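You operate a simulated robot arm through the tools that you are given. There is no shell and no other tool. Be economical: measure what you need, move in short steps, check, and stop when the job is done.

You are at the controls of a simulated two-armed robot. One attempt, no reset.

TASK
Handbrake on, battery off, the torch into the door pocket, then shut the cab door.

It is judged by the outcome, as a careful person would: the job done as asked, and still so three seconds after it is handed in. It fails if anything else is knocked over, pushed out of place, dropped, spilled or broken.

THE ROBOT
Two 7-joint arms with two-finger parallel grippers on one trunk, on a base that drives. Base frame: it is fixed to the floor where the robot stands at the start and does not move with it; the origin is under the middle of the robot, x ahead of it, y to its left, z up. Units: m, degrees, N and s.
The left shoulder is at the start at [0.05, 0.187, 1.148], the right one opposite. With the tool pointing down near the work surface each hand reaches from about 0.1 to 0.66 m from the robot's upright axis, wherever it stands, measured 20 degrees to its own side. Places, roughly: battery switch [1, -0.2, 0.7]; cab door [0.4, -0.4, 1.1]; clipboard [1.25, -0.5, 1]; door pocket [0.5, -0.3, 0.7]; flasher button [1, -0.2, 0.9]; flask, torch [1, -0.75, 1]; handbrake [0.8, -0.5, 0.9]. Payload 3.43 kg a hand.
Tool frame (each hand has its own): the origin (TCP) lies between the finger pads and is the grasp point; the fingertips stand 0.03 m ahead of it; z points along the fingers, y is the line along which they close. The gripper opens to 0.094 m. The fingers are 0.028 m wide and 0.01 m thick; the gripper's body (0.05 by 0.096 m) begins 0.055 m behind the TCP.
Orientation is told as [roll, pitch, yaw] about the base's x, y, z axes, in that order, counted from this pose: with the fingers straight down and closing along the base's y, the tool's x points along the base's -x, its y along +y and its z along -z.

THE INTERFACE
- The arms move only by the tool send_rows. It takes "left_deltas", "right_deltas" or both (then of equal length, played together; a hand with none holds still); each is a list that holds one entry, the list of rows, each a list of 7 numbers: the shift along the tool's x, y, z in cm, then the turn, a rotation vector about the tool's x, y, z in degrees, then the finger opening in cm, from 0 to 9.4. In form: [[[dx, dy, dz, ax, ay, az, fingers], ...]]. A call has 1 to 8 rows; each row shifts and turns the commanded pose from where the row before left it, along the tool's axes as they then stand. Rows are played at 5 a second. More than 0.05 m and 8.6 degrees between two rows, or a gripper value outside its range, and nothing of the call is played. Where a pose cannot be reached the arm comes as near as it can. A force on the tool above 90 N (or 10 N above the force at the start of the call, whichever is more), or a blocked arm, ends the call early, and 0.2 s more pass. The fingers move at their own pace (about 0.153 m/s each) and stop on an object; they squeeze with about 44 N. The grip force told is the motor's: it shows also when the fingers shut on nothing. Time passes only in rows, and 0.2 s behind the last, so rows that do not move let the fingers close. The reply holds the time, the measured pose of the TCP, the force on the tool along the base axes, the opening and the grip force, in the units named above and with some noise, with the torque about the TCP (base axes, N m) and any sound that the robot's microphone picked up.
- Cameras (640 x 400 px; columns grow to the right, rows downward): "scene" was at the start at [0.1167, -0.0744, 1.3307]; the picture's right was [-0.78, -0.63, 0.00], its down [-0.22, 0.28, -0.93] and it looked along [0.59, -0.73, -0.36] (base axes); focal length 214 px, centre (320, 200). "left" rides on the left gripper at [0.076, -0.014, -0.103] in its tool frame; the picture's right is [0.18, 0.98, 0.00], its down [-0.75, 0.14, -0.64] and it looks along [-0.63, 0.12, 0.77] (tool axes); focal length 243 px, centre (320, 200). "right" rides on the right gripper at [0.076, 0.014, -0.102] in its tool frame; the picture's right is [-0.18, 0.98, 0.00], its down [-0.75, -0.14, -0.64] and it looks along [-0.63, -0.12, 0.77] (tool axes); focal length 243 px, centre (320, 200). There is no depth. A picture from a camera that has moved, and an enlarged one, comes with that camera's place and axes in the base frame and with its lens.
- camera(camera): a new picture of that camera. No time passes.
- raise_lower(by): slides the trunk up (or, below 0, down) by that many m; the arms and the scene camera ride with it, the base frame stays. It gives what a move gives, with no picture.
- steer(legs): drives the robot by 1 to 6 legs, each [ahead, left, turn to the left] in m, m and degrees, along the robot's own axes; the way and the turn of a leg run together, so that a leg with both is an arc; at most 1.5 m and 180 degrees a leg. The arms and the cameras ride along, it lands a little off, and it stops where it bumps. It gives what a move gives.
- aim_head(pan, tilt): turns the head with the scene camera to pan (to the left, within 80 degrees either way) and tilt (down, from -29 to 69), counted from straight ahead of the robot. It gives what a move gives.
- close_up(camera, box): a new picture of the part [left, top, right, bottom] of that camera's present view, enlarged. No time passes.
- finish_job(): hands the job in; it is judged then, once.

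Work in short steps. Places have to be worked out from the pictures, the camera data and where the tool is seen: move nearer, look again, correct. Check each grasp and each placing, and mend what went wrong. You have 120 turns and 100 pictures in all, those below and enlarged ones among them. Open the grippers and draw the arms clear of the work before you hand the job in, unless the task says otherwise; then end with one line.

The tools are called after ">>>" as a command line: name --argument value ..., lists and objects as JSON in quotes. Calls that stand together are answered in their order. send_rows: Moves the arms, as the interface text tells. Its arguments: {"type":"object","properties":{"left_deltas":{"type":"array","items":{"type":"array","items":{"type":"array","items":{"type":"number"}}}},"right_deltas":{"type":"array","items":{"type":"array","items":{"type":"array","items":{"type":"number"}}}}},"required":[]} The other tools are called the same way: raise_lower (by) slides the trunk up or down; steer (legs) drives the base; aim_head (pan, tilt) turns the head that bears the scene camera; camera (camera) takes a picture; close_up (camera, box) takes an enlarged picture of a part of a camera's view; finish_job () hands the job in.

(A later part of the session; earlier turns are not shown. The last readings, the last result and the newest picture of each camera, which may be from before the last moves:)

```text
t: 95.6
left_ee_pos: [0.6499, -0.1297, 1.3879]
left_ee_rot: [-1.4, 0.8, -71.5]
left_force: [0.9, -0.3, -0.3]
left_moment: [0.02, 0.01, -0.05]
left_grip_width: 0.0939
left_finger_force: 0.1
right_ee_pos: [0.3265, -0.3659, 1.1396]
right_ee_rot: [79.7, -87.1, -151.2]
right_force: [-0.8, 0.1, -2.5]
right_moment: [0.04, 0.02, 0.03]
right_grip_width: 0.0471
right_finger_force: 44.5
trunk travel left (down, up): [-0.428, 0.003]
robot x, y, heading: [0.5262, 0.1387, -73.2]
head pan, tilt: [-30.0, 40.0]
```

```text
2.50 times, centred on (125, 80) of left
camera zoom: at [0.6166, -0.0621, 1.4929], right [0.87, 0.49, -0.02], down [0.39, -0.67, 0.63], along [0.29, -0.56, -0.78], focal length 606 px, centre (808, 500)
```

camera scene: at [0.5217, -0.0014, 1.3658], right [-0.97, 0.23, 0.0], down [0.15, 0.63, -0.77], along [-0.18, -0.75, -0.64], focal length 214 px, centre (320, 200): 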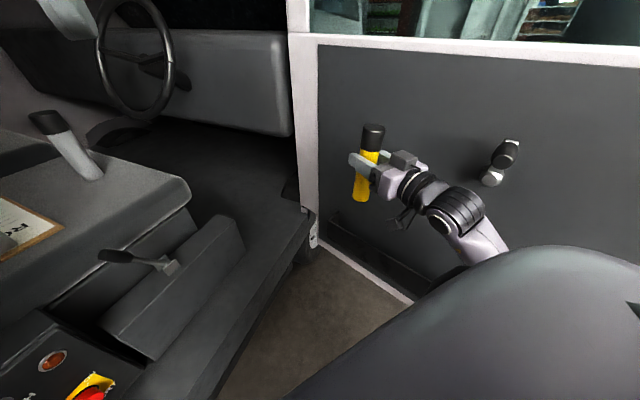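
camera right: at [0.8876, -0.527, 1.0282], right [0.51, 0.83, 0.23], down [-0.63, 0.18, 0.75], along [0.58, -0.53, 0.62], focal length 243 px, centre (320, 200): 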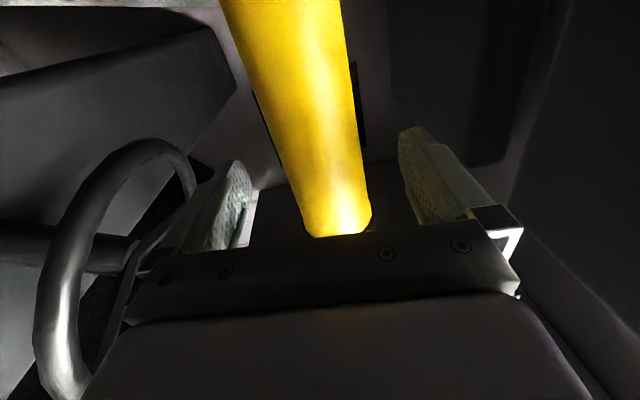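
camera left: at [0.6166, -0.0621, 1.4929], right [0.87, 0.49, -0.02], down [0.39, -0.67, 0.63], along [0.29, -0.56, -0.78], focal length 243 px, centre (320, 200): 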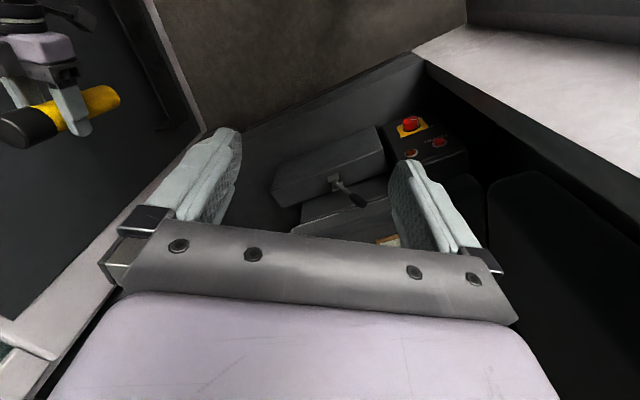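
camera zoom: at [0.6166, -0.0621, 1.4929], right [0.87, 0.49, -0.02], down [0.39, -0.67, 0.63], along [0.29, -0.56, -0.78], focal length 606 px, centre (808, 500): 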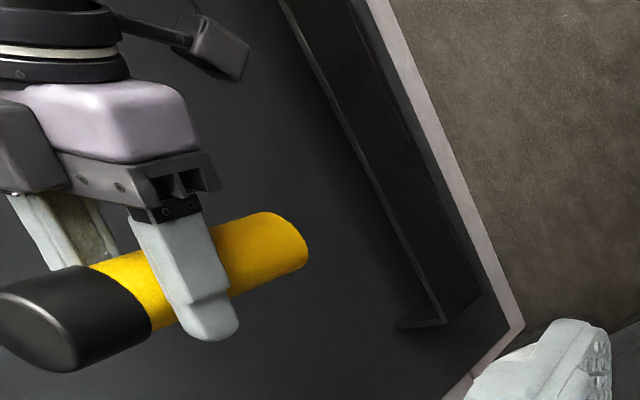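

From two views: pocket front-top edge runs from [0.363,-0.54,0.80] along (-0.57,0.82), ~5.7 cm deep, floor ≈0.69, door normal (0.82,0.57). Fingers should point toward the door face, so I test turning the right wrist clockwise (about tool x = down).

>>> send_rows --right_deltas '[[[0, 0, 0, 8.5, 0, 0, 2], [0, 0, 0, 8.5, 0, 0, 2], [0, 0, 0, 8.5, 0, 0, 2], [0, 0, 0, 8.5, 0, 0, 2], [0, 0, 0, 8.5, 0, 0, 2]]]'

>>> camera --camera "scene"

```text
t: 96.8
left_ee_pos: [0.6503, -0.1288, 1.3883]
left_ee_rot: [-1.5, 0.8, -71.4]
left_force: [0.0, 0.1, -0.2]
left_moment: [-0.01, 0.0, 0.0]
left_grip_width: 0.094
left_finger_force: 0.0
right_ee_pos: [0.223, -0.3569, 1.1086]
right_ee_rot: [55.4, -84.2, -147.4]
right_force: [-0.9, 0.3, -2.5]
right_moment: [0.0, -0.03, 0.01]
right_grip_width: 0.0469
right_finger_force: 43.9
right hand out of reach, approached as far as the arm can: row 1, 2, 3, 4, 5
trunk travel left (down, up): [-0.428, 0.003]
robot x, y, heading: [0.5251, 0.1407, -73.3]
head pan, tilt: [-30.0, 40.0]
```

```text
35 pictures are left
camera scene: at [0.5216, -0.0011, 1.3659], right [-0.97, 0.23, 0.0], down [0.15, 0.63, -0.77], along [-0.18, -0.75, -0.64], focal length 214 px, centre (320, 200)
```

scene: 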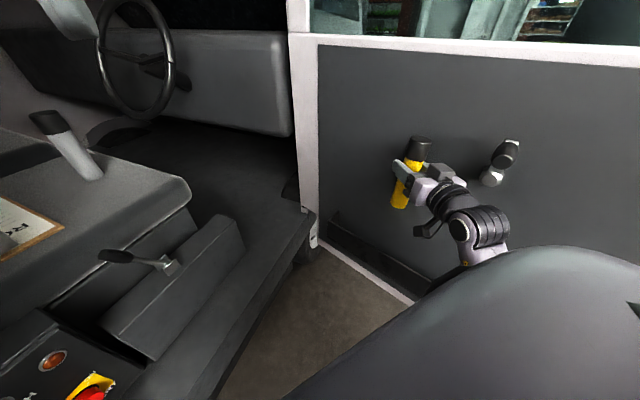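

The arm was folded too tight. I back the base off 20 cm, then extend the hand and retry the wrist turn.

>>> steer --legs '[[-0.2, 0.06, 0]]'

>>> send_rows --right_deltas '[[[0, 1.3, 3.8, 0, 0, 0, 2], [0, 1.3, 3.8, 0, 0, 0, 2], [0, 1.3, 3.8, 0, 0, 0, 2], [0, 1.3, 3.8, 0, 0, 0, 2]]]'

>>> send_rows --right_deltas '[[[0, 0, 0, 8.5, 0, 0, 2], [0, 0, 0, 8.5, 0, 0, 2], [0, 0, 0, 8.5, 0, 0, 2]]]'

>>> camera --camera "scene"

```text
t: 98.5
left_ee_pos: [0.6493, 0.0806, 1.3893]
left_ee_rot: [-1.6, 0.8, -71.6]
left_force: [-0.1, 0.8, -0.2]
left_moment: [0.0, -0.01, 0.01]
left_grip_width: 0.0938
left_finger_force: 0.0
right_ee_pos: [0.2241, -0.1463, 1.1093]
right_ee_rot: [55.7, -84.2, -147.8]
right_force: [-0.9, 0.1, -0.6]
right_moment: [0.05, -0.01, 0.01]
right_grip_width: 0.0466
right_finger_force: 43.5
trunk travel left (down, up): [-0.428, 0.003]
robot x, y, heading: [0.5224, 0.3503, -73.3]
head pan, tilt: [-30.0, 40.0]
```

```text
t: 99.5
left_ee_pos: [0.6498, 0.0793, 1.3883]
left_ee_rot: [-1.5, 0.8, -71.6]
left_force: [0.3, 0.6, 0.6]
left_moment: [0.0, -0.01, -0.02]
left_grip_width: 0.0939
left_finger_force: 0.1
right_ee_pos: [0.2206, -0.1636, 1.1098]
right_ee_rot: [55.6, -84.2, -147.3]
right_force: [0.4, -0.1, -3.0]
right_moment: [0.01, -0.01, 0.0]
right_grip_width: 0.0469
right_finger_force: 43.3
right hand out of reach, approached as far as the arm can: row 1, 2, 3, 4
trunk travel left (down, up): [-0.428, 0.003]
robot x, y, heading: [0.5272, 0.3464, -73.4]
head pan, tilt: [-30.0, 40.0]
```

```text
t: 100.3
left_ee_pos: [0.6496, 0.0781, 1.389]
left_ee_rot: [-1.5, 0.7, -71.6]
left_force: [-0.6, -0.4, 0.8]
left_moment: [0.02, 0.02, 0.01]
left_grip_width: 0.0943
left_finger_force: 0.1
right_ee_pos: [0.2208, -0.1633, 1.1085]
right_ee_rot: [55.6, -84.2, -147.3]
right_force: [0.6, -0.4, -2.4]
right_moment: [0.03, -0.03, 0.02]
right_grip_width: 0.0467
right_finger_force: 44.2
right hand out of reach, approached as far as the arm can: row 1, 2, 3
trunk travel left (down, up): [-0.428, 0.003]
robot x, y, heading: [0.5215, 0.3484, -73.3]
head pan, tilt: [-30.0, 40.0]
```

```text
34 pictures are left
camera scene: at [0.522, 0.2076, 1.3658], right [-0.97, 0.23, 0.0], down [0.15, 0.63, -0.77], along [-0.18, -0.74, -0.64], focal length 214 px, centre (320, 200)
```

scene: 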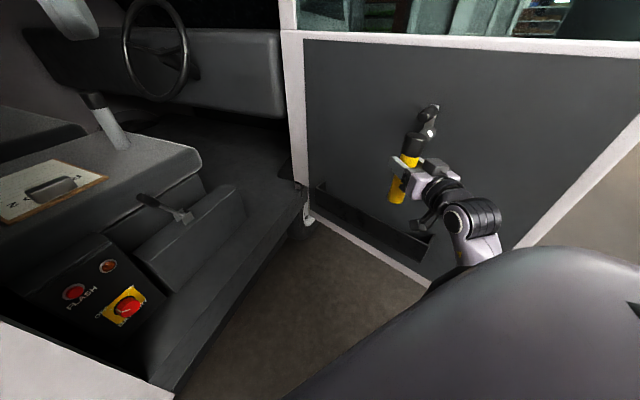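

The wrist is at a joint limit for turning right in this roll. A rolled torch (leaning along the pocket) is fine for insertion, so I test: roll +34°, then yaw right again.

>>> send_rows --right_deltas '[[[0, 0, 0, 0, 0, 8.5, 2], [0, 0, 0, 0, 0, 8.5, 2], [0, 0, 0, 0, 0, 8.5, 2], [0, 0, 0, 0, 0, 8.5, 2], [0, 0, 0, 7, -4.7, 0, 2], [0, 0, 0, 7, -4.7, 0, 2], [0, 0, 0, 7, -4.7, 0, 2]]]'

>>> camera --camera "right"

```text
t: 101.6
left_ee_pos: [0.6494, 0.0812, 1.3891]
left_ee_rot: [-1.6, 0.8, -71.6]
left_force: [-0.4, 0.6, -0.4]
left_moment: [-0.01, 0.0, -0.03]
left_grip_width: 0.0942
left_finger_force: 0.0
right_ee_pos: [0.1662, -0.1447, 1.1755]
right_ee_rot: [110.6, -62.7, 146.4]
right_force: [0.8, 0.3, -2.4]
right_moment: [0.05, 0.03, 0.01]
right_grip_width: 0.0468
right_finger_force: 43.8
right hand out of reach, approached as far as the arm can: row 6
trunk travel left (down, up): [-0.428, 0.003]
robot x, y, heading: [0.5246, 0.3525, -73.5]
head pan, tilt: [-30.0, 40.0]
stopped in row 6 (right hand): the arm was blocked; the commanded pose is now the measured one
```

```text
33 pictures are left
camera right: at [0.2347, -0.0686, 1.0968], right [0.8, -0.12, 0.59], down [-0.25, 0.83, 0.5], along [-0.54, -0.55, 0.63], focal length 243 px, centre (320, 200)
```

right: 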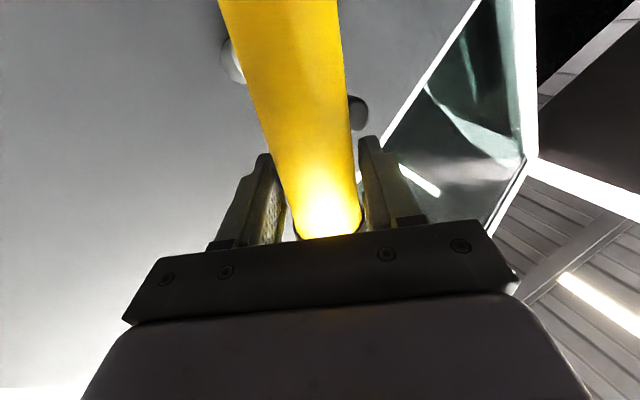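

Rolling freed the yaw: the tool now points at heading ≈-105° with the torch leaning ~28° along the pocket. It then met something near the door, so I move the base left away from the door, then turn to about -90°.

>>> steer --legs '[[0, 0.12, 0], [0, 0, -17]]'

>>> aim_head --pan -35 --tilt 35

>>> camera --camera "scene"

```text
t: 103.4
left_ee_pos: [0.759, 0.1136, 1.3896]
left_ee_rot: [-1.4, 0.7, -71.9]
left_force: [0.0, 0.1, 0.7]
left_moment: [0.02, 0.03, 0.01]
left_grip_width: 0.0941
left_finger_force: 0.1
right_ee_pos: [0.2774, -0.1112, 1.1731]
right_ee_rot: [110.5, -62.6, 146.2]
right_force: [-0.3, 1.7, -2.7]
right_moment: [0.0, 0.0, -0.01]
right_grip_width: 0.047
right_finger_force: 43.9
trunk travel left (down, up): [-0.428, 0.003]
robot x, y, heading: [0.638, 0.383, -73.7]
head pan, tilt: [-30.0, 40.0]
stopped in leg 1: the robot was blocked; the commanded pose is now the measured one
```

```text
t: 104.1
left_ee_pos: [0.7596, 0.1136, 1.3886]
left_ee_rot: [-1.3, 0.7, -71.8]
left_force: [0.7, -0.1, -0.3]
left_moment: [0.01, 0.02, 0.04]
left_grip_width: 0.0941
left_finger_force: 0.1
right_ee_pos: [0.2766, -0.1108, 1.1746]
right_ee_rot: [110.7, -62.6, 146.2]
right_force: [-0.6, -0.3, -2.4]
right_moment: [0.02, 0.01, 0.05]
right_grip_width: 0.047
right_finger_force: 44.0
trunk travel left (down, up): [-0.428, 0.003]
robot x, y, heading: [0.6349, 0.3819, -73.7]
head pan, tilt: [-35.0, 35.0]
```

```text
32 pictures are left
camera scene: at [0.6245, 0.2419, 1.3735], right [-0.95, 0.32, 0.0], down [0.19, 0.54, -0.82], along [-0.26, -0.78, -0.57], focal length 214 px, centre (320, 200)
```

scene: 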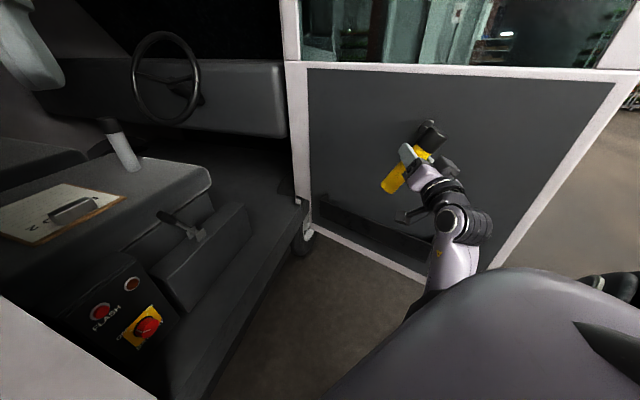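

The left side touched the van again. I step 4 cm back and turn right 17°.

>>> steer --legs '[[-0.03, -0.03, 0], [0, 0, -18]]'

>>> camera --camera "scene"

```text
t: 106.0
left_ee_pos: [0.6354, 0.1085, 1.3872]
left_ee_rot: [-1.4, 0.8, -90.0]
left_force: [-0.5, -0.5, 0.1]
left_moment: [-0.01, 0.01, 0.0]
left_grip_width: 0.094
left_finger_force: 0.0
right_ee_pos: [0.1059, 0.0442, 1.1746]
right_ee_rot: [110.7, -62.7, 128.3]
right_force: [-0.1, 0.2, -3.0]
right_moment: [0.01, -0.01, -0.01]
right_grip_width: 0.0468
right_finger_force: 43.9
trunk travel left (down, up): [-0.428, 0.003]
robot x, y, heading: [0.6025, 0.4006, -91.5]
head pan, tilt: [-35.0, 35.0]
```

```text
31 pictures are left
camera scene: at [0.5467, 0.2715, 1.3734], right [-0.8, 0.6, 0.0], down [0.34, 0.46, -0.82], along [-0.49, -0.66, -0.57], focal length 214 px, centre (320, 200)
```

scene: 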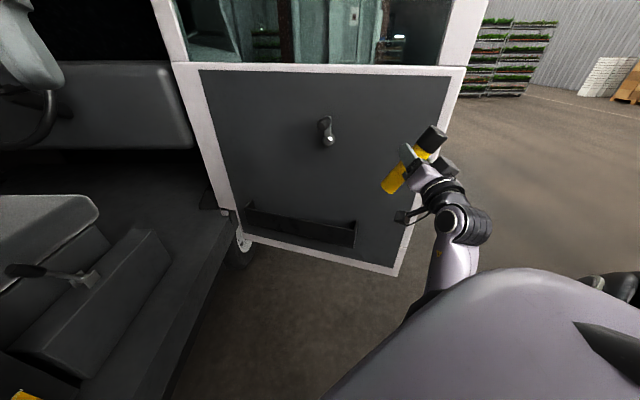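

Clear view: pocket front rim runs from [0.345,-0.545] to [0.062,-0.156] at z≈0.80; the window crank is at ≈[0.1,-0.3,1.15] so I must come in below it. I lower the trunk 24 cm and drive 20 cm ahead.

>>> raise_lower --by -0.235

>>> steer --legs '[[0.2, 0, 0]]'

>>> camera --camera "scene"

>>> camera --camera "right"

```text
t: 108.5
left_ee_pos: [0.6352, 0.1083, 1.1536]
left_ee_rot: [-1.4, 0.7, -89.8]
left_force: [0.5, -0.2, 0.7]
left_moment: [-0.01, 0.02, 0.01]
left_grip_width: 0.094
left_finger_force: 0.0
right_ee_pos: [0.1065, 0.0438, 0.9396]
right_ee_rot: [110.7, -62.7, 128.0]
right_force: [0.7, -0.1, -3.1]
right_moment: [0.05, 0.01, 0.04]
right_grip_width: 0.0466
right_finger_force: 44.2
trunk travel left (down, up): [-0.193, 0.238]
robot x, y, heading: [0.5993, 0.4021, -91.7]
head pan, tilt: [-35.0, 35.0]
```

```text
t: 110.1
left_ee_pos: [0.6282, -0.0927, 1.1521]
left_ee_rot: [-1.4, 0.8, -89.9]
left_force: [0.2, 0.0, -0.6]
left_moment: [-0.04, 0.01, 0.02]
left_grip_width: 0.0942
left_finger_force: 0.1
right_ee_pos: [0.1009, -0.1562, 0.94]
right_ee_rot: [110.7, -62.8, 128.1]
right_force: [0.4, 0.0, -2.1]
right_moment: [0.02, 0.03, -0.05]
right_grip_width: 0.0466
right_finger_force: 43.7
trunk travel left (down, up): [-0.193, 0.238]
robot x, y, heading: [0.6022, 0.2026, -91.8]
head pan, tilt: [-35.0, 35.0]
```

```text
30 pictures are left
camera scene: at [0.5408, 0.0699, 1.1383], right [-0.8, 0.6, 0.0], down [0.34, 0.46, -0.82], along [-0.49, -0.66, -0.57], focal length 214 px, centre (320, 200)
```

scene: 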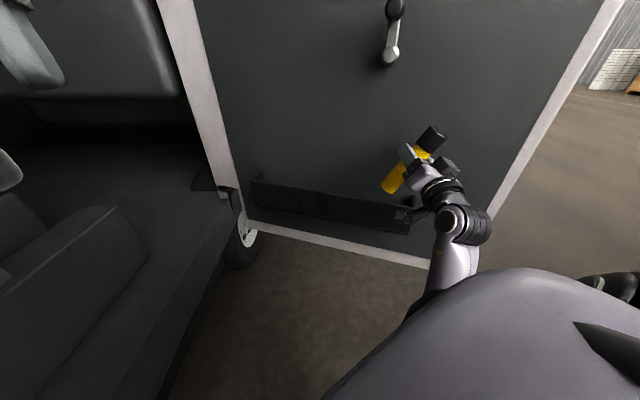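

```text
29 pictures are left
camera right: at [0.189, -0.1047, 0.8618], right [0.73, -0.36, 0.58], down [0.02, 0.86, 0.51], along [-0.69, -0.35, 0.63], focal length 243 px, centre (320, 200)
```

right: 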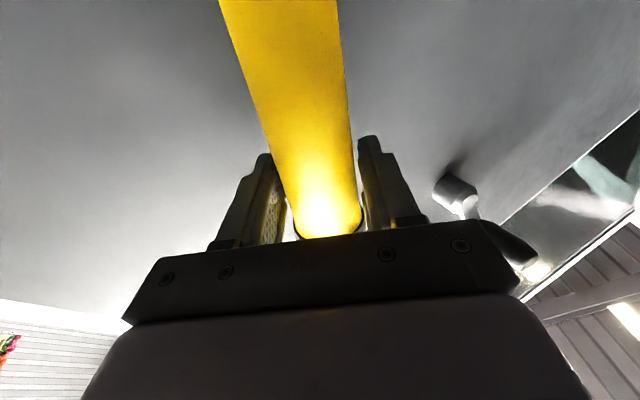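

Torch bottom ≈[0.125,-0.20,0.85], ~2 cm outside the rim line; it must go 5 cm toward the door. I drive 8.5 cm ahead and look.

>>> steer --legs '[[0.085, 0, 0]]'

>>> close_up --camera "scene" --box '[230, 80, 520, 290]'

>>> camera --camera "left"

```text
t: 111.2
left_ee_pos: [0.6266, -0.1623, 1.1534]
left_ee_rot: [-1.5, 0.8, -89.9]
left_force: [-0.3, 0.4, 0.1]
left_moment: [0.0, -0.01, 0.01]
left_grip_width: 0.0942
left_finger_force: 0.1
right_ee_pos: [0.0987, -0.2206, 0.9404]
right_ee_rot: [109.2, -62.9, 129.0]
right_force: [10.2, 7.1, -6.3]
right_moment: [0.03, -0.09, -0.28]
right_grip_width: 0.0461
right_finger_force: 44.3
trunk travel left (down, up): [-0.193, 0.238]
robot x, y, heading: [0.5903, 0.1351, -91.8]
head pan, tilt: [-35.0, 35.0]
stopped in leg 1: the force on the tool passed its limit at 177 N (the readings are from after the stop); the commanded pose is now the measured one
```

```text
1.90 times, centred on (375, 185) of scene
camera zoom: at [0.5398, 0.0028, 1.1387], right [-0.8, 0.6, 0.0], down [0.34, 0.46, -0.82], along [-0.49, -0.66, -0.57], focal length 408 px, centre (215, 229)
```

zoom: 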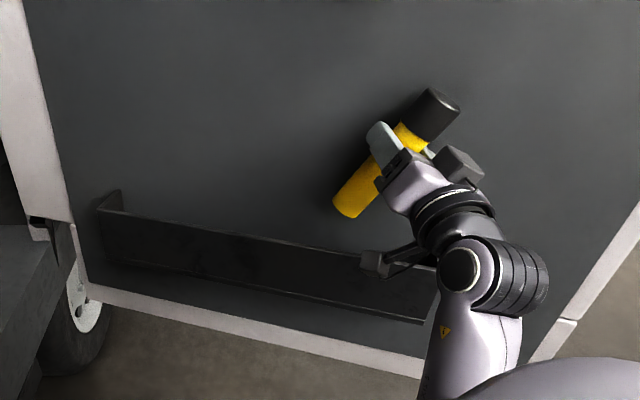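

```text
27 pictures are left
camera left: at [0.6162, -0.0862, 1.2574], right [0.98, 0.19, -0.02], down [0.16, -0.76, 0.63], along [0.1, -0.62, -0.78], focal length 243 px, centre (320, 200)
```

left: 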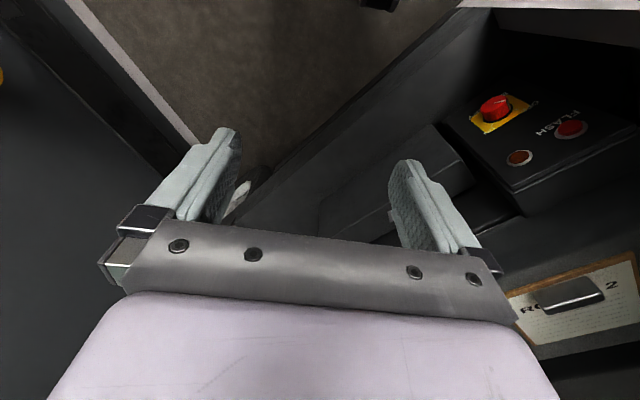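

The fingertip met the door face; by geometry the torch axis is now about mid-pocket (face at −0.049, front wall ≈ +0.008 in my rim coordinate, torch at −0.019). I ease back 3 mm and lower 5 cm.

>>> send_rows --right_deltas '[[[0, 0, -0.3, 0, 0, 0, 2]]]'

>>> raise_lower --by -0.06

>>> close_up --camera "scene" --box '[280, 80, 480, 270]'

```text
t: 111.6
left_ee_pos: [0.6264, -0.1604, 1.1529]
left_ee_rot: [-1.5, 0.8, -90.1]
left_force: [0.3, -0.5, 0.2]
left_moment: [-0.01, 0.0, -0.01]
left_grip_width: 0.0941
left_finger_force: 0.1
right_ee_pos: [0.0987, -0.2196, 0.9401]
right_ee_rot: [109.5, -62.9, 128.8]
right_force: [12.8, 9.1, -5.9]
right_moment: [0.01, -0.17, -0.35]
right_grip_width: 0.046
right_finger_force: 43.8
trunk travel left (down, up): [-0.193, 0.238]
robot x, y, heading: [0.5928, 0.1338, -91.7]
head pan, tilt: [-35.0, 35.0]
```

```text
t: 112.6
left_ee_pos: [0.6278, -0.1601, 1.092]
left_ee_rot: [-1.5, 0.8, -90.0]
left_force: [-0.2, 0.7, 0.1]
left_moment: [-0.01, 0.02, -0.01]
left_grip_width: 0.0938
left_finger_force: 0.0
right_ee_pos: [0.0981, -0.2205, 0.8796]
right_ee_rot: [109.3, -62.9, 129.0]
right_force: [11.4, 8.1, -1.9]
right_moment: [0.04, 0.07, -0.34]
right_grip_width: 0.046
right_finger_force: 44.1
trunk travel left (down, up): [-0.133, 0.298]
robot x, y, heading: [0.5947, 0.1327, -91.8]
head pan, tilt: [-35.0, 35.0]
```

```text
2.11 times, centred on (380, 175) of scene
camera zoom: at [0.54, 0.003, 1.0784], right [-0.8, 0.6, 0.0], down [0.34, 0.46, -0.82], along [-0.49, -0.66, -0.57], focal length 452 px, centre (194, 253)
```

zoom: 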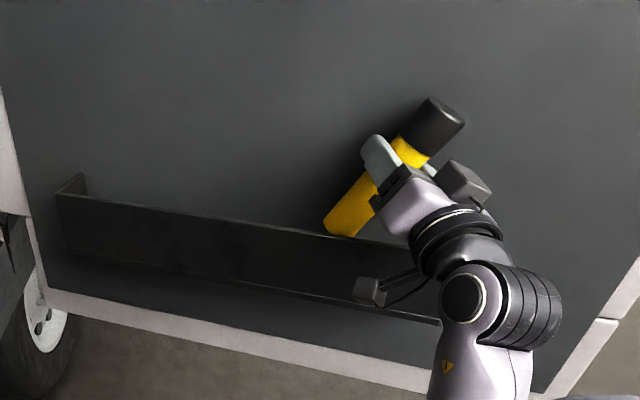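

The torch bottom is just disappearing behind the rim. I lower 4 cm more.

>>> raise_lower --by -0.035

>>> close_up --camera "scene" --box '[280, 80, 480, 270]'

```text
t: 113.4
left_ee_pos: [0.6273, -0.1605, 1.0569]
left_ee_rot: [-1.4, 0.8, -90.0]
left_force: [-1.0, 0.1, 0.8]
left_moment: [-0.03, 0.01, -0.01]
left_grip_width: 0.0939
left_finger_force: 0.0
right_ee_pos: [0.0986, -0.2201, 0.8454]
right_ee_rot: [109.3, -63.0, 129.1]
right_force: [11.5, 8.3, 0.7]
right_moment: [0.02, 0.06, -0.35]
right_grip_width: 0.0458
right_finger_force: 43.4
trunk travel left (down, up): [-0.098, 0.333]
robot x, y, heading: [0.5924, 0.1337, -91.8]
head pan, tilt: [-35.0, 35.0]
```

```text
2.11 times, centred on (380, 175) of scene
camera zoom: at [0.54, 0.003, 1.0434], right [-0.8, 0.6, 0.0], down [0.34, 0.46, -0.82], along [-0.49, -0.66, -0.57], focal length 452 px, centre (194, 253)
```

zoom: 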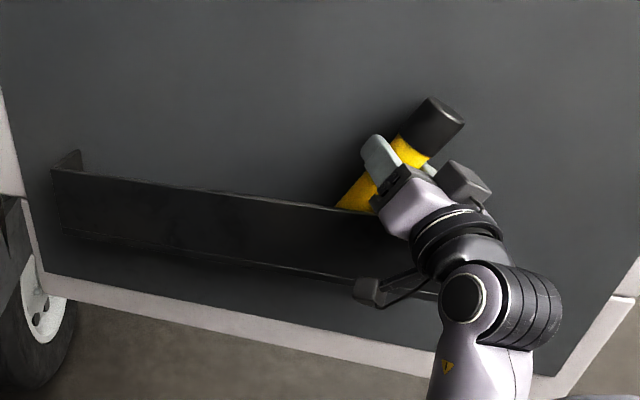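

The torch is going into the pocket. I lower 3 cm more, watching the force.

>>> raise_lower --by -0.03

>>> close_up --camera "scene" --box '[280, 80, 480, 270]'

```text
t: 114.1
left_ee_pos: [0.6355, -0.1559, 1.0346]
left_ee_rot: [-2.1, 0.5, -89.9]
left_force: [-0.7, 0.1, 0.1]
left_moment: [-0.04, -0.01, -0.01]
left_grip_width: 0.0939
left_finger_force: 0.0
right_ee_pos: [0.1046, -0.2165, 0.838]
right_ee_rot: [114.7, -62.5, 124.1]
right_force: [2.2, -12.0, 42.5]
right_moment: [1.83, -0.13, -0.14]
right_grip_width: 0.0458
right_finger_force: 43.9
trunk travel left (down, up): [-0.068, 0.363]
robot x, y, heading: [0.5895, 0.1341, -91.6]
head pan, tilt: [-35.0, 35.0]
```

```text
2.11 times, centred on (380, 175) of scene
camera zoom: at [0.5477, 0.007, 1.0201], right [-0.8, 0.6, 0.01], down [0.33, 0.45, -0.83], along [-0.5, -0.66, -0.56], focal length 452 px, centre (194, 253)
```

zoom: 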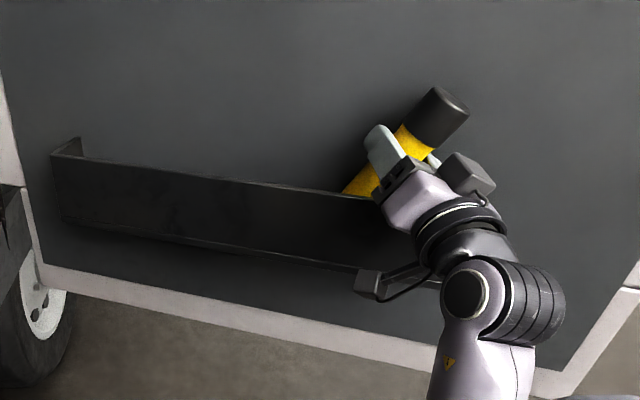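

The hand now rests on the rim (42 N). I raise 1.8 cm, then open gently to let the torch settle in.

>>> raise_lower --by 0.02

>>> send_rows --right_deltas '[[[0, 0, -0.3, 0, 0, 0, 4.2], [0, 0, 0, 0, 0, 0, 5.2], [0, 0, 0, 0, 0, 0, 6], [0, 0, 0, 0, 0, 0, 6]]]'

>>> close_up --camera "scene" --box '[280, 80, 480, 270]'

```text
t: 114.8
left_ee_pos: [0.6284, -0.1614, 1.0455]
left_ee_rot: [-1.6, 0.8, -90.0]
left_force: [0.4, 1.5, 0.9]
left_moment: [0.0, 0.05, -0.01]
left_grip_width: 0.0939
left_finger_force: 0.1
right_ee_pos: [0.0999, -0.2176, 0.8366]
right_ee_rot: [110.7, -62.8, 127.7]
right_force: [5.2, -5.6, 29.7]
right_moment: [1.45, -0.22, -0.28]
right_grip_width: 0.046
right_finger_force: 43.8
trunk travel left (down, up): [-0.088, 0.343]
robot x, y, heading: [0.5951, 0.1348, -91.7]
head pan, tilt: [-35.0, 35.0]
```

```text
t: 115.8
left_ee_pos: [0.6273, -0.16, 1.0475]
left_ee_rot: [-1.7, 0.8, -90.1]
left_force: [0.2, -0.1, 0.5]
left_moment: [0.0, 0.02, -0.01]
left_grip_width: 0.094
left_finger_force: 0.0
right_ee_pos: [0.1006, -0.2187, 0.8382]
right_ee_rot: [110.3, -62.8, 128.1]
right_force: [11.0, -1.4, 23.5]
right_moment: [1.13, -0.4, -0.57]
right_grip_width: 0.0487
right_finger_force: 0.1
trunk travel left (down, up): [-0.088, 0.343]
robot x, y, heading: [0.5921, 0.1329, -91.9]
head pan, tilt: [-35.0, 35.0]
```

```text
2.11 times, centred on (380, 175) of scene
camera zoom: at [0.5413, 0.003, 1.0337], right [-0.8, 0.6, 0.0], down [0.34, 0.46, -0.82], along [-0.49, -0.66, -0.57], focal length 452 px, centre (194, 253)
```

zoom: 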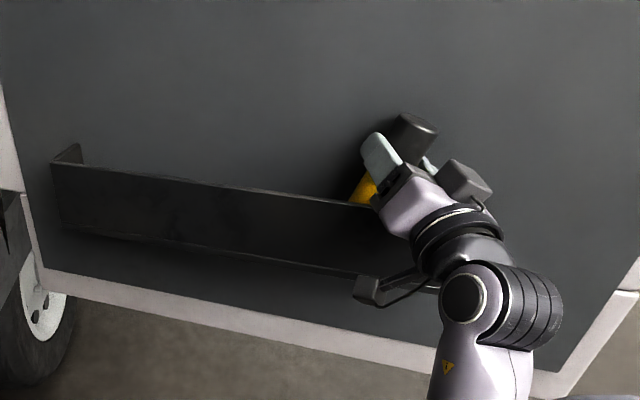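

The torch has slipped down into the pocket. I raise the hand slightly and withdraw it straight back.

>>> send_rows --right_deltas '[[[-0.8, 0, -0.5, 0, 0, 0, 6], [-0.4, 0, -1.5, 0, 0, 0, 6], [0, 0, -3, 0, 0, 0, 6.5], [0, 0, -3, 0, 0, 0, 7], [0, 0, -3, 0, 0, 0, 7]]]'

>>> camera --camera "scene"

```text
t: 116.9
left_ee_pos: [0.629, -0.1633, 1.0476]
left_ee_rot: [-1.6, 0.8, -89.8]
left_force: [-0.6, 0.6, -0.4]
left_moment: [0.01, -0.01, 0.03]
left_grip_width: 0.0937
left_finger_force: 0.0
right_ee_pos: [0.0991, -0.1942, 0.8411]
right_ee_rot: [123.8, -61.4, 116.6]
right_force: [2.8, -13.4, 39.0]
right_moment: [1.13, 0.35, 0.01]
right_grip_width: 0.0566
right_finger_force: 0.1
right hand out of reach, approached as far as the arm can: row 1, 2, 3, 4, 5
trunk travel left (down, up): [-0.088, 0.343]
robot x, y, heading: [0.5978, 0.1354, -91.7]
head pan, tilt: [-35.0, 35.0]
stopped in row 5 (right hand): the force on the tool passed its limit at 131 N (the readings are from after the stop); the commanded pose is now the measured one
```

```text
22 pictures are left
camera scene: at [0.5415, 0.0018, 1.0332], right [-0.8, 0.6, 0.0], down [0.34, 0.46, -0.82], along [-0.49, -0.66, -0.57], focal length 214 px, centre (320, 200)
```

scene: 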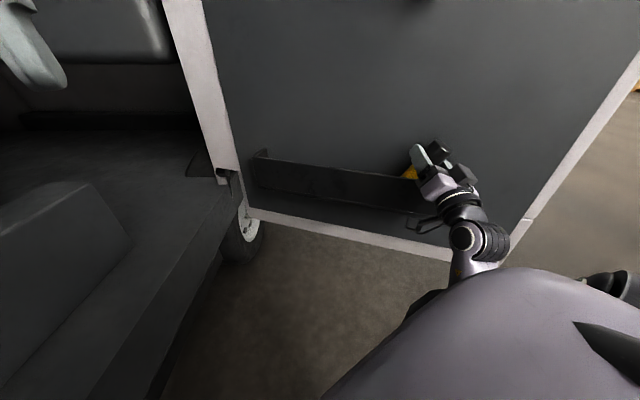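

The arm can't retract further in this pose and is pressing on the rim. I lift with the trunk and withdraw with the base along the tool axis.

>>> raise_lower --by 0.03

>>> steer --legs '[[-0.085, 0.045, 0]]'

>>> camera --camera "scene"

```text
t: 117.7
left_ee_pos: [0.6257, -0.1621, 1.0764]
left_ee_rot: [-1.4, 0.8, -90.0]
left_force: [-0.3, 1.0, 0.3]
left_moment: [0.04, 0.0, 0.03]
left_grip_width: 0.094
left_finger_force: 0.2
right_ee_pos: [0.0943, -0.1951, 0.8601]
right_ee_rot: [120.1, -62.0, 119.7]
right_force: [-1.3, -0.3, -0.5]
right_moment: [0.02, 0.02, 0.01]
right_grip_width: 0.0704
right_finger_force: 0.2
trunk travel left (down, up): [-0.118, 0.313]
robot x, y, heading: [0.5905, 0.1337, -91.8]
head pan, tilt: [-35.0, 35.0]
```

```text
t: 118.8
left_ee_pos: [0.6532, -0.0948, 1.0661]
left_ee_rot: [0.3, 2.9, -91.1]
left_force: [0.4, -0.4, 0.7]
left_moment: [-0.02, 0.02, 0.04]
left_grip_width: 0.0943
left_finger_force: 0.0
right_ee_pos: [0.1301, -0.1204, 0.8478]
right_ee_rot: [117.7, -62.3, 121.3]
right_force: [0.3, -0.7, 1.1]
right_moment: [0.01, -0.02, -0.02]
right_grip_width: 0.0701
right_finger_force: 0.0
trunk travel left (down, up): [-0.118, 0.313]
robot x, y, heading: [0.6388, 0.2144, -92.2]
head pan, tilt: [-35.0, 35.0]
```

```text
21 pictures are left
camera scene: at [0.5733, 0.0691, 1.0598], right [-0.8, 0.6, 0.0], down [0.36, 0.47, -0.81], along [-0.49, -0.64, -0.59], focal length 214 px, centre (320, 200)
```

scene: 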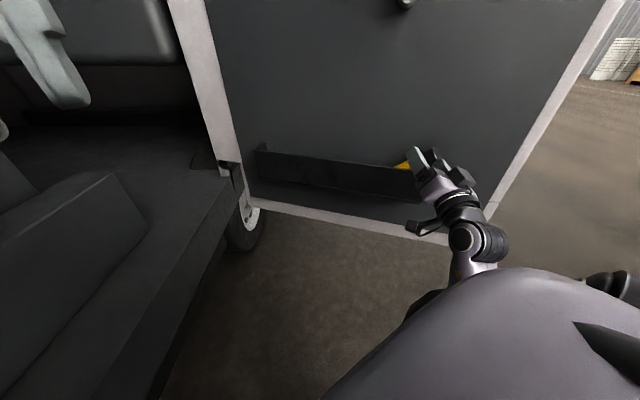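

The hand is clear of the torch. I raise a little and back off further.

>>> raise_lower --by 0.1

>>> steer --legs '[[-0.22, 0, 0]]'

>>> close_up --camera "scene" --box '[150, 60, 550, 330]'

```text
t: 120.1
left_ee_pos: [0.6535, -0.0764, 1.1723]
left_ee_rot: [0.5, 1.5, -91.4]
left_force: [-0.2, -0.5, -1.0]
left_moment: [-0.03, 0.0, -0.02]
left_grip_width: 0.094
left_finger_force: 0.1
right_ee_pos: [0.1326, -0.1072, 0.9583]
right_ee_rot: [119.4, -61.4, 119.7]
right_force: [0.0, 0.6, -0.4]
right_moment: [0.02, 0.03, 0.0]
right_grip_width: 0.0697
right_finger_force: 0.1
trunk travel left (down, up): [-0.218, 0.213]
robot x, y, heading: [0.6406, 0.2141, -91.9]
head pan, tilt: [-35.0, 35.0]
```

```text
t: 121.8
left_ee_pos: [0.6739, 0.1377, 1.1712]
left_ee_rot: [-0.5, 1.8, -90.9]
left_force: [0.6, 0.3, -0.1]
left_moment: [0.02, 0.04, 0.04]
left_grip_width: 0.0939
left_finger_force: 0.0
right_ee_pos: [0.1488, 0.1074, 0.9613]
right_ee_rot: [120.4, -61.8, 119.1]
right_force: [-0.7, -0.5, -0.2]
right_moment: [0.0, 0.0, 0.0]
right_grip_width: 0.0702
right_finger_force: 0.1
trunk travel left (down, up): [-0.218, 0.213]
robot x, y, heading: [0.6509, 0.4307, -91.9]
head pan, tilt: [-35.0, 35.0]
```

```text
1.48 times, centred on (350, 195) of scene
camera zoom: at [0.5931, 0.3014, 1.1634], right [-0.8, 0.6, 0.0], down [0.34, 0.46, -0.82], along [-0.49, -0.65, -0.57], focal length 318 px, centre (276, 207)
```

zoom: 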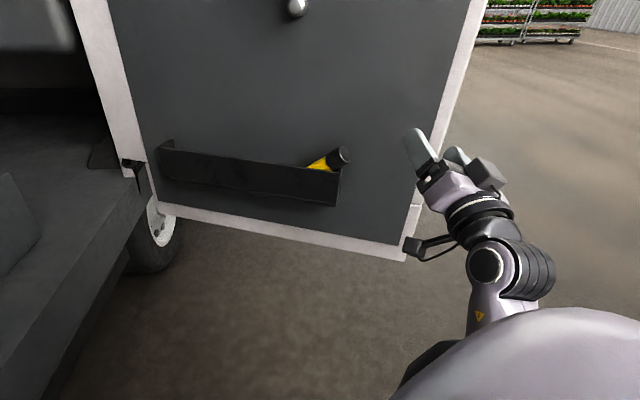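

The torch sits in the pocket. Now to shut the door from outside: I back off, strafe around the free edge and turn to face the door's outer side.

>>> steer --legs '[[-0.3, 0, 0], [0, -0.8, 0], [-0.1, 0, 0]]'

>>> steer --legs '[[0, 0, 75]]'

>>> aim_head --pan -20 --tilt 25

>>> camera --camera "scene"

```text
t: 131.5
left_ee_pos: [-0.1087, 0.5623, 1.1706]
left_ee_rot: [-0.5, 1.8, -91.6]
left_force: [0.1, -0.1, -1.1]
left_moment: [0.01, -0.01, -0.01]
left_grip_width: 0.094
left_finger_force: 0.0
right_ee_pos: [-0.6358, 0.5371, 0.9613]
right_ee_rot: [120.5, -61.8, 118.4]
right_force: [0.5, 0.0, 0.7]
right_moment: [0.0, 0.01, -0.01]
right_grip_width: 0.0699
right_finger_force: 0.0
trunk travel left (down, up): [-0.218, 0.213]
robot x, y, heading: [-0.1297, 0.8562, -92.8]
head pan, tilt: [-35.0, 35.0]
```

```text
t: 135.2
left_ee_pos: [0.1604, 0.8057, 1.1709]
left_ee_rot: [-0.6, 1.7, -15.7]
left_force: [-0.3, -0.1, 0.5]
left_moment: [-0.02, -0.01, 0.04]
left_grip_width: 0.0939
left_finger_force: 0.1
right_ee_pos: [0.0553, 0.2893, 0.9598]
right_ee_rot: [120.5, -61.8, -165.9]
right_force: [0.0, 0.1, -0.4]
right_moment: [-0.01, 0.02, -0.02]
right_grip_width: 0.07
right_finger_force: 0.1
trunk travel left (down, up): [-0.218, 0.213]
robot x, y, heading: [-0.1289, 0.8579, -17.0]
head pan, tilt: [-35.0, 35.0]
```

```text
t: 136.0
left_ee_pos: [0.1599, 0.8054, 1.1705]
left_ee_rot: [-0.5, 1.7, -15.7]
left_force: [-0.4, 0.2, 1.3]
left_moment: [0.0, 0.0, 0.02]
left_grip_width: 0.0941
left_finger_force: 0.1
right_ee_pos: [0.0557, 0.289, 0.9621]
right_ee_rot: [120.5, -61.9, -165.8]
right_force: [0.0, 0.8, -0.5]
right_moment: [-0.03, 0.0, -0.01]
right_grip_width: 0.0699
right_finger_force: 0.0
trunk travel left (down, up): [-0.218, 0.213]
robot x, y, heading: [-0.1322, 0.8539, -16.8]
head pan, tilt: [-20.0, 25.0]
```

```text
19 pictures are left
camera scene: at [-0.0019, 0.7818, 1.1791], right [-0.6, -0.8, 0.0], down [-0.34, 0.25, -0.91], along [0.72, -0.54, -0.42], focal length 214 px, centre (320, 200)
```

scene: 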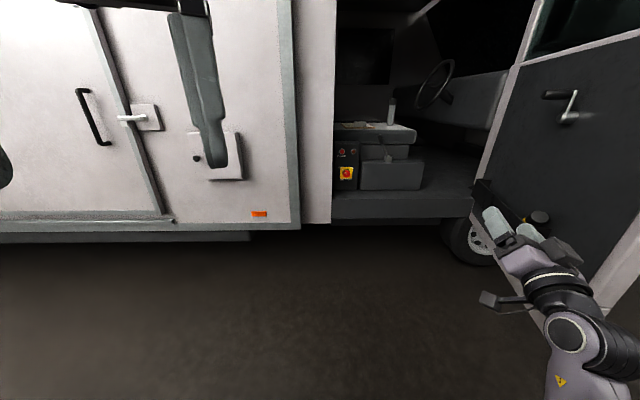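

Free space here. I bring the right wrist back: unroll, yaw left, then pitch the fingers down.

>>> send_rows --right_deltas '[[[0, 0, 0, 0, 0, -8.5, 4], [0, 0, 0, 0, 0, -8.5, 2], [0, 0, 0, -6, 0, -6, 0], [0, 0, 0, -8.5, 0, 0, 0], [0, 0, 0, 0, 8.5, 0, 0], [0, 0, 0, 0, 8.5, 0, 0], [0, 0, 0, 0, 8.5, 0, 0], [0, 0, 0, 0, 8.5, 0, 0]]]'

>>> send_rows --right_deltas '[[[0, 0, 0, 0, 8.5, 0, 0], [0, 0, 0, 0, 8.5, 0, 0], [0, 0, 0, 0, 8.5, 0, 0], [0, 0, 0, 0, 8.5, 0, 0], [0, 0, 0, 0, 8.5, 0, 0]]]' --left_deltas '[[[-4, 0, 0, 0, 0, 0, 5], [-4, 0, 0, 0, 0, 0, 2], [-4, 0, 0, 0, 0, 0, 0], [-4, 0, 0, 0, 0, 0, 0], [0, 0, 0, 0, 0, 0, 0]]]'

```text
t: 137.8
left_ee_pos: [0.1593, 0.8061, 1.171]
left_ee_rot: [-0.4, 1.8, -15.7]
left_force: [-0.2, -0.9, 0.2]
left_moment: [0.0, 0.0, 0.0]
left_grip_width: 0.0939
left_finger_force: 0.0
right_ee_pos: [0.0521, 0.2821, 0.9598]
right_ee_rot: [-5.2, -70.0, -28.9]
right_force: [0.5, -0.1, -0.4]
right_moment: [-0.02, -0.03, 0.01]
right_grip_width: 0.0001
right_finger_force: 33.3
right hand out of reach, approached as far as the arm can: row 1, 2
trunk travel left (down, up): [-0.218, 0.213]
robot x, y, heading: [-0.13, 0.8549, -17.0]
head pan, tilt: [-20.0, 25.0]
```

```text
t: 139.0
left_ee_pos: [0.3105, 0.7622, 1.1617]
left_ee_rot: [-0.4, 2.5, -15.7]
left_force: [-0.2, 0.4, -0.6]
left_moment: [0.02, -0.04, 0.02]
left_grip_width: 0.0
left_finger_force: 33.1
left hand out of reach, approached as far as the arm can: row 4
right_ee_pos: [0.0516, 0.2813, 0.9604]
right_ee_rot: [-2.0, -27.5, -32.9]
right_force: [0.2, -0.9, -0.3]
right_moment: [0.02, 0.0, -0.01]
right_grip_width: 0.0001
right_finger_force: 33.2
trunk travel left (down, up): [-0.218, 0.213]
robot x, y, heading: [-0.1301, 0.8553, -16.7]
head pan, tilt: [-20.0, 25.0]
```

>>> send_rows --right_deltas '[[[0, 0, 0, 0, 8.5, 0, 0], [0, 0, 0, 0, 8.5, 0, 0], [0, 0, 0, 0, 8.5, 0, 0], [1, 3.4, -3.2, 0, 0, 0, 0], [1, 3.4, -3.2, 0, 0, 0, 0], [1, 3.4, -3.2, 0, 0, 0, 0], [1, 3.4, -3.2, 0, 0, 0, 0], [1, 3.4, -3.2, 0, 0, 0, 0]]]'

>>> camera --camera "scene"

```text
t: 140.8
left_ee_pos: [0.3108, 0.7638, 1.1611]
left_ee_rot: [-0.4, 2.5, -15.5]
left_force: [-0.4, 0.6, 0.1]
left_moment: [0.01, 0.0, 0.02]
left_grip_width: 0.0001
left_finger_force: 32.9
right_ee_pos: [0.1032, 0.4592, 1.1105]
right_ee_rot: [-1.8, -2.1, -33.8]
right_force: [0.0, 0.0, 0.1]
right_moment: [0.01, 0.01, 0.0]
right_grip_width: 0.0
right_finger_force: 33.1
trunk travel left (down, up): [-0.218, 0.213]
robot x, y, heading: [-0.1328, 0.8516, -16.8]
head pan, tilt: [-20.0, 25.0]
```

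```text
18 pictures are left
camera scene: at [-0.0017, 0.7823, 1.1792], right [-0.6, -0.8, 0.0], down [-0.34, 0.25, -0.91], along [0.73, -0.54, -0.42], focal length 214 px, centre (320, 200)
```

scene: 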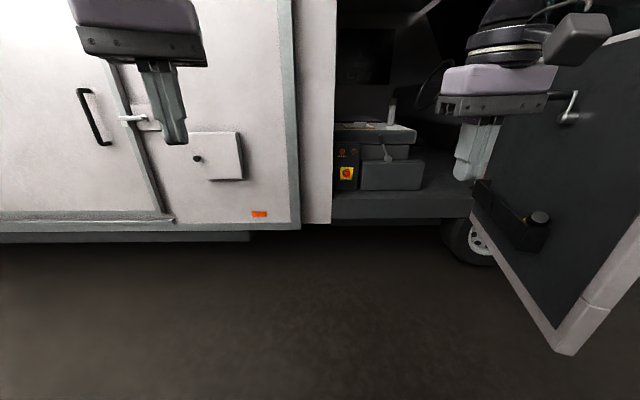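

Arms are tucked: left fist forward at z 1.16. I drive around to the outside of the door and face it.

>>> steer --legs '[[-0.28, 0, 0], [0, -1.15, 0], [0, 0, 17]]'

>>> camera --camera "scene"

```text
t: 153.6
left_ee_pos: [-0.2892, -0.1243, 1.1623]
left_ee_rot: [-0.4, 2.5, 0.9]
left_force: [-0.1, 0.6, 0.4]
left_moment: [-0.01, -0.01, 0.01]
left_grip_width: 0.0003
left_finger_force: 33.2
right_ee_pos: [-0.4028, -0.4746, 1.1095]
right_ee_rot: [-1.8, -2.2, -17.4]
right_force: [0.3, 0.8, 0.1]
right_moment: [0.0, 0.0, 0.02]
right_grip_width: 0.0002
right_finger_force: 32.7
trunk travel left (down, up): [-0.218, 0.213]
robot x, y, heading: [-0.7389, -0.1594, -0.4]
head pan, tilt: [-20.0, 25.0]
```

```text
17 pictures are left
camera scene: at [-0.5937, -0.1931, 1.1792], right [-0.35, -0.94, 0.0], down [-0.4, 0.15, -0.91], along [0.85, -0.32, -0.42], focal length 214 px, centre (320, 200)
```

scene: 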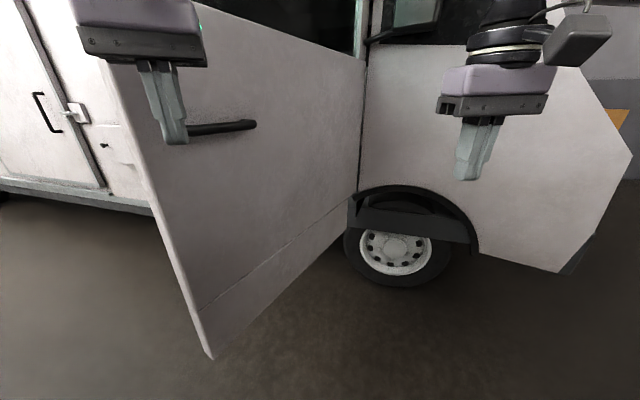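

I raise 5 cm so the fist clears the outer handle, then push the door by driving ahead.

>>> raise_lower --by 0.05

>>> steer --legs '[[0.15, -0.05, 0], [0.3, 0, 0]]'

>>> camera --camera "scene"

```text
t: 154.5
left_ee_pos: [-0.2889, -0.1233, 1.2102]
left_ee_rot: [-0.3, 2.5, 0.9]
left_force: [-0.7, 0.0, -0.8]
left_moment: [-0.04, 0.01, -0.02]
left_grip_width: 0.0
left_finger_force: 33.3
right_ee_pos: [-0.4021, -0.4734, 1.16]
right_ee_rot: [-1.9, -2.2, -17.5]
right_force: [0.8, -0.3, 0.5]
right_moment: [0.01, -0.01, 0.02]
right_grip_width: 0.0
right_finger_force: 32.8
trunk travel left (down, up): [-0.268, 0.163]
robot x, y, heading: [-0.738, -0.1564, -0.5]
head pan, tilt: [-20.0, 25.0]
```

```text
t: 157.6
left_ee_pos: [0.1576, -0.1773, 1.2104]
left_ee_rot: [-0.4, 2.5, 0.7]
left_force: [-0.3, 0.4, -0.1]
left_moment: [0.02, 0.03, 0.01]
left_grip_width: 0.0
left_finger_force: 33.0
right_ee_pos: [0.0423, -0.529, 1.1606]
right_ee_rot: [-1.8, -2.2, -17.5]
right_force: [-0.1, -0.3, 0.2]
right_moment: [-0.03, -0.01, -0.03]
right_grip_width: 0.0
right_finger_force: 32.9
trunk travel left (down, up): [-0.268, 0.163]
robot x, y, heading: [-0.2965, -0.2121, -0.6]
head pan, tilt: [-20.0, 25.0]
```

```text
16 pictures are left
camera scene: at [-0.1493, -0.2471, 1.2291], right [-0.35, -0.94, 0.0], down [-0.4, 0.15, -0.91], along [0.85, -0.32, -0.42], focal length 214 px, centre (320, 200)
```

scene: 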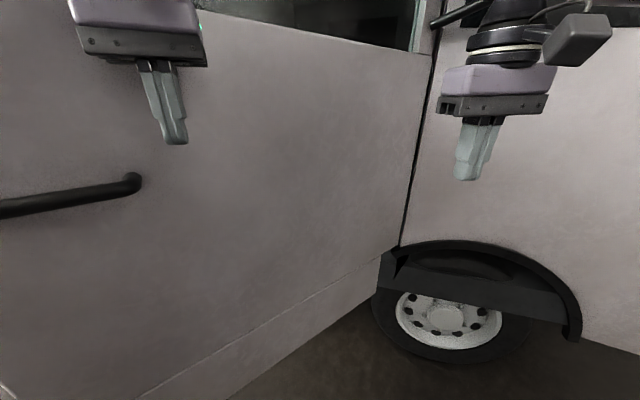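

The door is swinging in. I continue in an arc, turning right toward square-on and shifting left to keep the right hand away from the mirror.

>>> steer --legs '[[0.05, 0.12, -5], [0.25, 0.05, -12]]'

>>> camera --camera "scene"

```text
t: 160.8
left_ee_pos: [0.4603, -0.1934, 1.2103]
left_ee_rot: [-0.4, 2.5, -15.9]
left_force: [0.1, 0.4, 1.3]
left_moment: [-0.01, 0.06, 0.03]
left_grip_width: 0.0
left_finger_force: 33.0
right_ee_pos: [0.2485, -0.4965, 1.1612]
right_ee_rot: [-1.8, -2.1, -34.5]
right_force: [0.7, -0.4, 0.6]
right_moment: [0.01, -0.01, 0.0]
right_grip_width: 0.0
right_finger_force: 33.2
trunk travel left (down, up): [-0.268, 0.163]
robot x, y, heading: [0.0179, -0.0945, -17.6]
head pan, tilt: [-20.0, 25.0]
```

```text
15 pictures are left
camera scene: at [0.1481, -0.1716, 1.2291], right [-0.61, -0.79, 0.0], down [-0.34, 0.26, -0.91], along [0.72, -0.55, -0.42], focal length 214 px, centre (320, 200)
```

scene: 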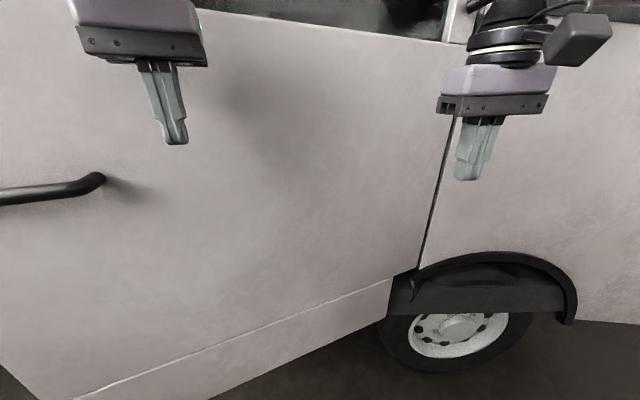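

Good progress. I continue with the arc.

>>> steer --legs '[[0.05, 0.12, -8], [0.12, 0.04, -7]]'

>>> camera --camera "scene"

```text
t: 163.3
left_ee_pos: [0.6366, -0.2314, 1.2118]
left_ee_rot: [-0.4, 2.5, -30.9]
left_force: [-0.7, -0.1, 0.2]
left_moment: [0.0, 0.07, 0.01]
left_grip_width: 0.0001
left_finger_force: 33.4
right_ee_pos: [0.356, -0.4706, 1.1601]
right_ee_rot: [-1.8, -2.2, -49.2]
right_force: [-0.3, -0.3, -0.1]
right_moment: [0.01, 0.01, 0.01]
right_grip_width: 0.0
right_finger_force: 33.0
trunk travel left (down, up): [-0.268, 0.163]
robot x, y, heading: [0.2322, -0.0255, -32.2]
head pan, tilt: [-20.0, 25.0]
```

```text
14 pictures are left
camera scene: at [0.3413, -0.1309, 1.2291], right [-0.79, -0.61, 0.0], down [-0.26, 0.33, -0.91], along [0.55, -0.72, -0.42], focal length 214 px, centre (320, 200)
```

scene: 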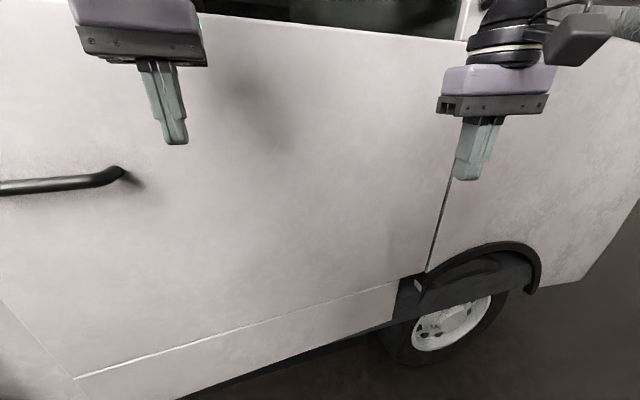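

Nearly closed. I shift left a bit toward the free edge, push straight in, then look at the edge gap.

>>> steer --legs '[[0.0, 0.1, 0], [0.12, 0, 0]]'

>>> aim_head --pan 25 --tilt 25

>>> camera --camera "scene"

```text
t: 165.7
left_ee_pos: [0.7679, -0.1944, 1.2153]
left_ee_rot: [0.4, 3.9, -31.6]
left_force: [-8.9, 10.1, -2.7]
left_moment: [-0.85, -0.66, 0.06]
left_grip_width: 0.0001
left_finger_force: 32.9
right_ee_pos: [0.4946, -0.438, 1.1609]
right_ee_rot: [-1.8, -2.1, -49.3]
right_force: [-0.4, 0.1, 0.3]
right_moment: [0.02, 0.0, 0.02]
right_grip_width: 0.0001
right_finger_force: 33.2
trunk travel left (down, up): [-0.268, 0.163]
robot x, y, heading: [0.3773, 0.0083, -32.2]
head pan, tilt: [-20.0, 25.0]
stopped in leg 2: the force on the tool passed its limit at 120 N (the readings are from after the stop); the commanded pose is now the measured one
```

```text
t: 166.8
left_ee_pos: [0.7675, -0.1932, 1.2139]
left_ee_rot: [0.4, 3.8, -31.6]
left_force: [-11.3, 12.8, -0.8]
left_moment: [-1.17, -0.92, 0.02]
left_grip_width: 0.0001
left_finger_force: 32.6
right_ee_pos: [0.494, -0.4367, 1.1597]
right_ee_rot: [-1.9, -2.2, -49.2]
right_force: [-0.2, 0.2, 0.3]
right_moment: [-0.04, -0.01, -0.03]
right_grip_width: 0.0
right_finger_force: 32.9
trunk travel left (down, up): [-0.268, 0.163]
robot x, y, heading: [0.3771, 0.0054, -32.1]
head pan, tilt: [25.0, 25.0]
```

```text
13 pictures are left
camera scene: at [0.5137, -0.0358, 1.2295], right [-0.13, -0.99, 0.0], down [-0.42, 0.05, -0.91], along [0.9, -0.11, -0.42], focal length 214 px, centre (320, 200)
```

scene: 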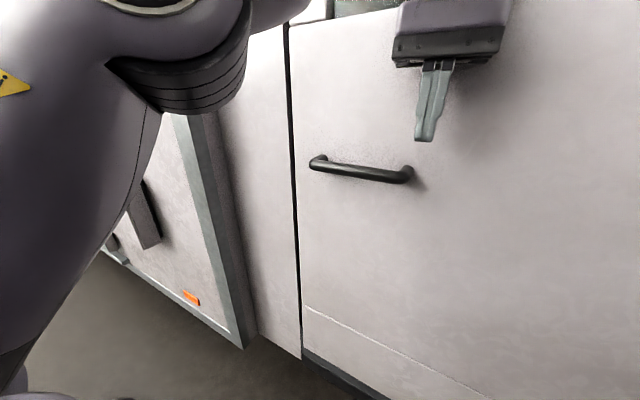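

The door looks flush and the force peaked. I check the gap with a close-up.

>>> close_up --camera "scene" --box '[240, 20, 440, 380]'

```text
1.11 times, centred on (340, 200) of scene
camera zoom: at [0.5137, -0.0358, 1.2295], right [-0.13, -0.99, 0.0], down [-0.42, 0.05, -0.91], along [0.9, -0.11, -0.42], focal length 238 px, centre (298, 200)
```

zoom: 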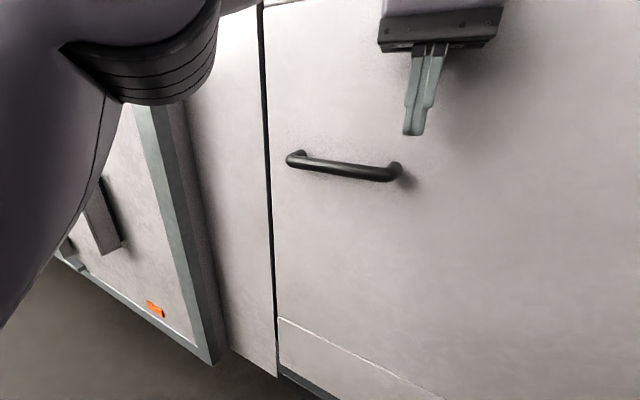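

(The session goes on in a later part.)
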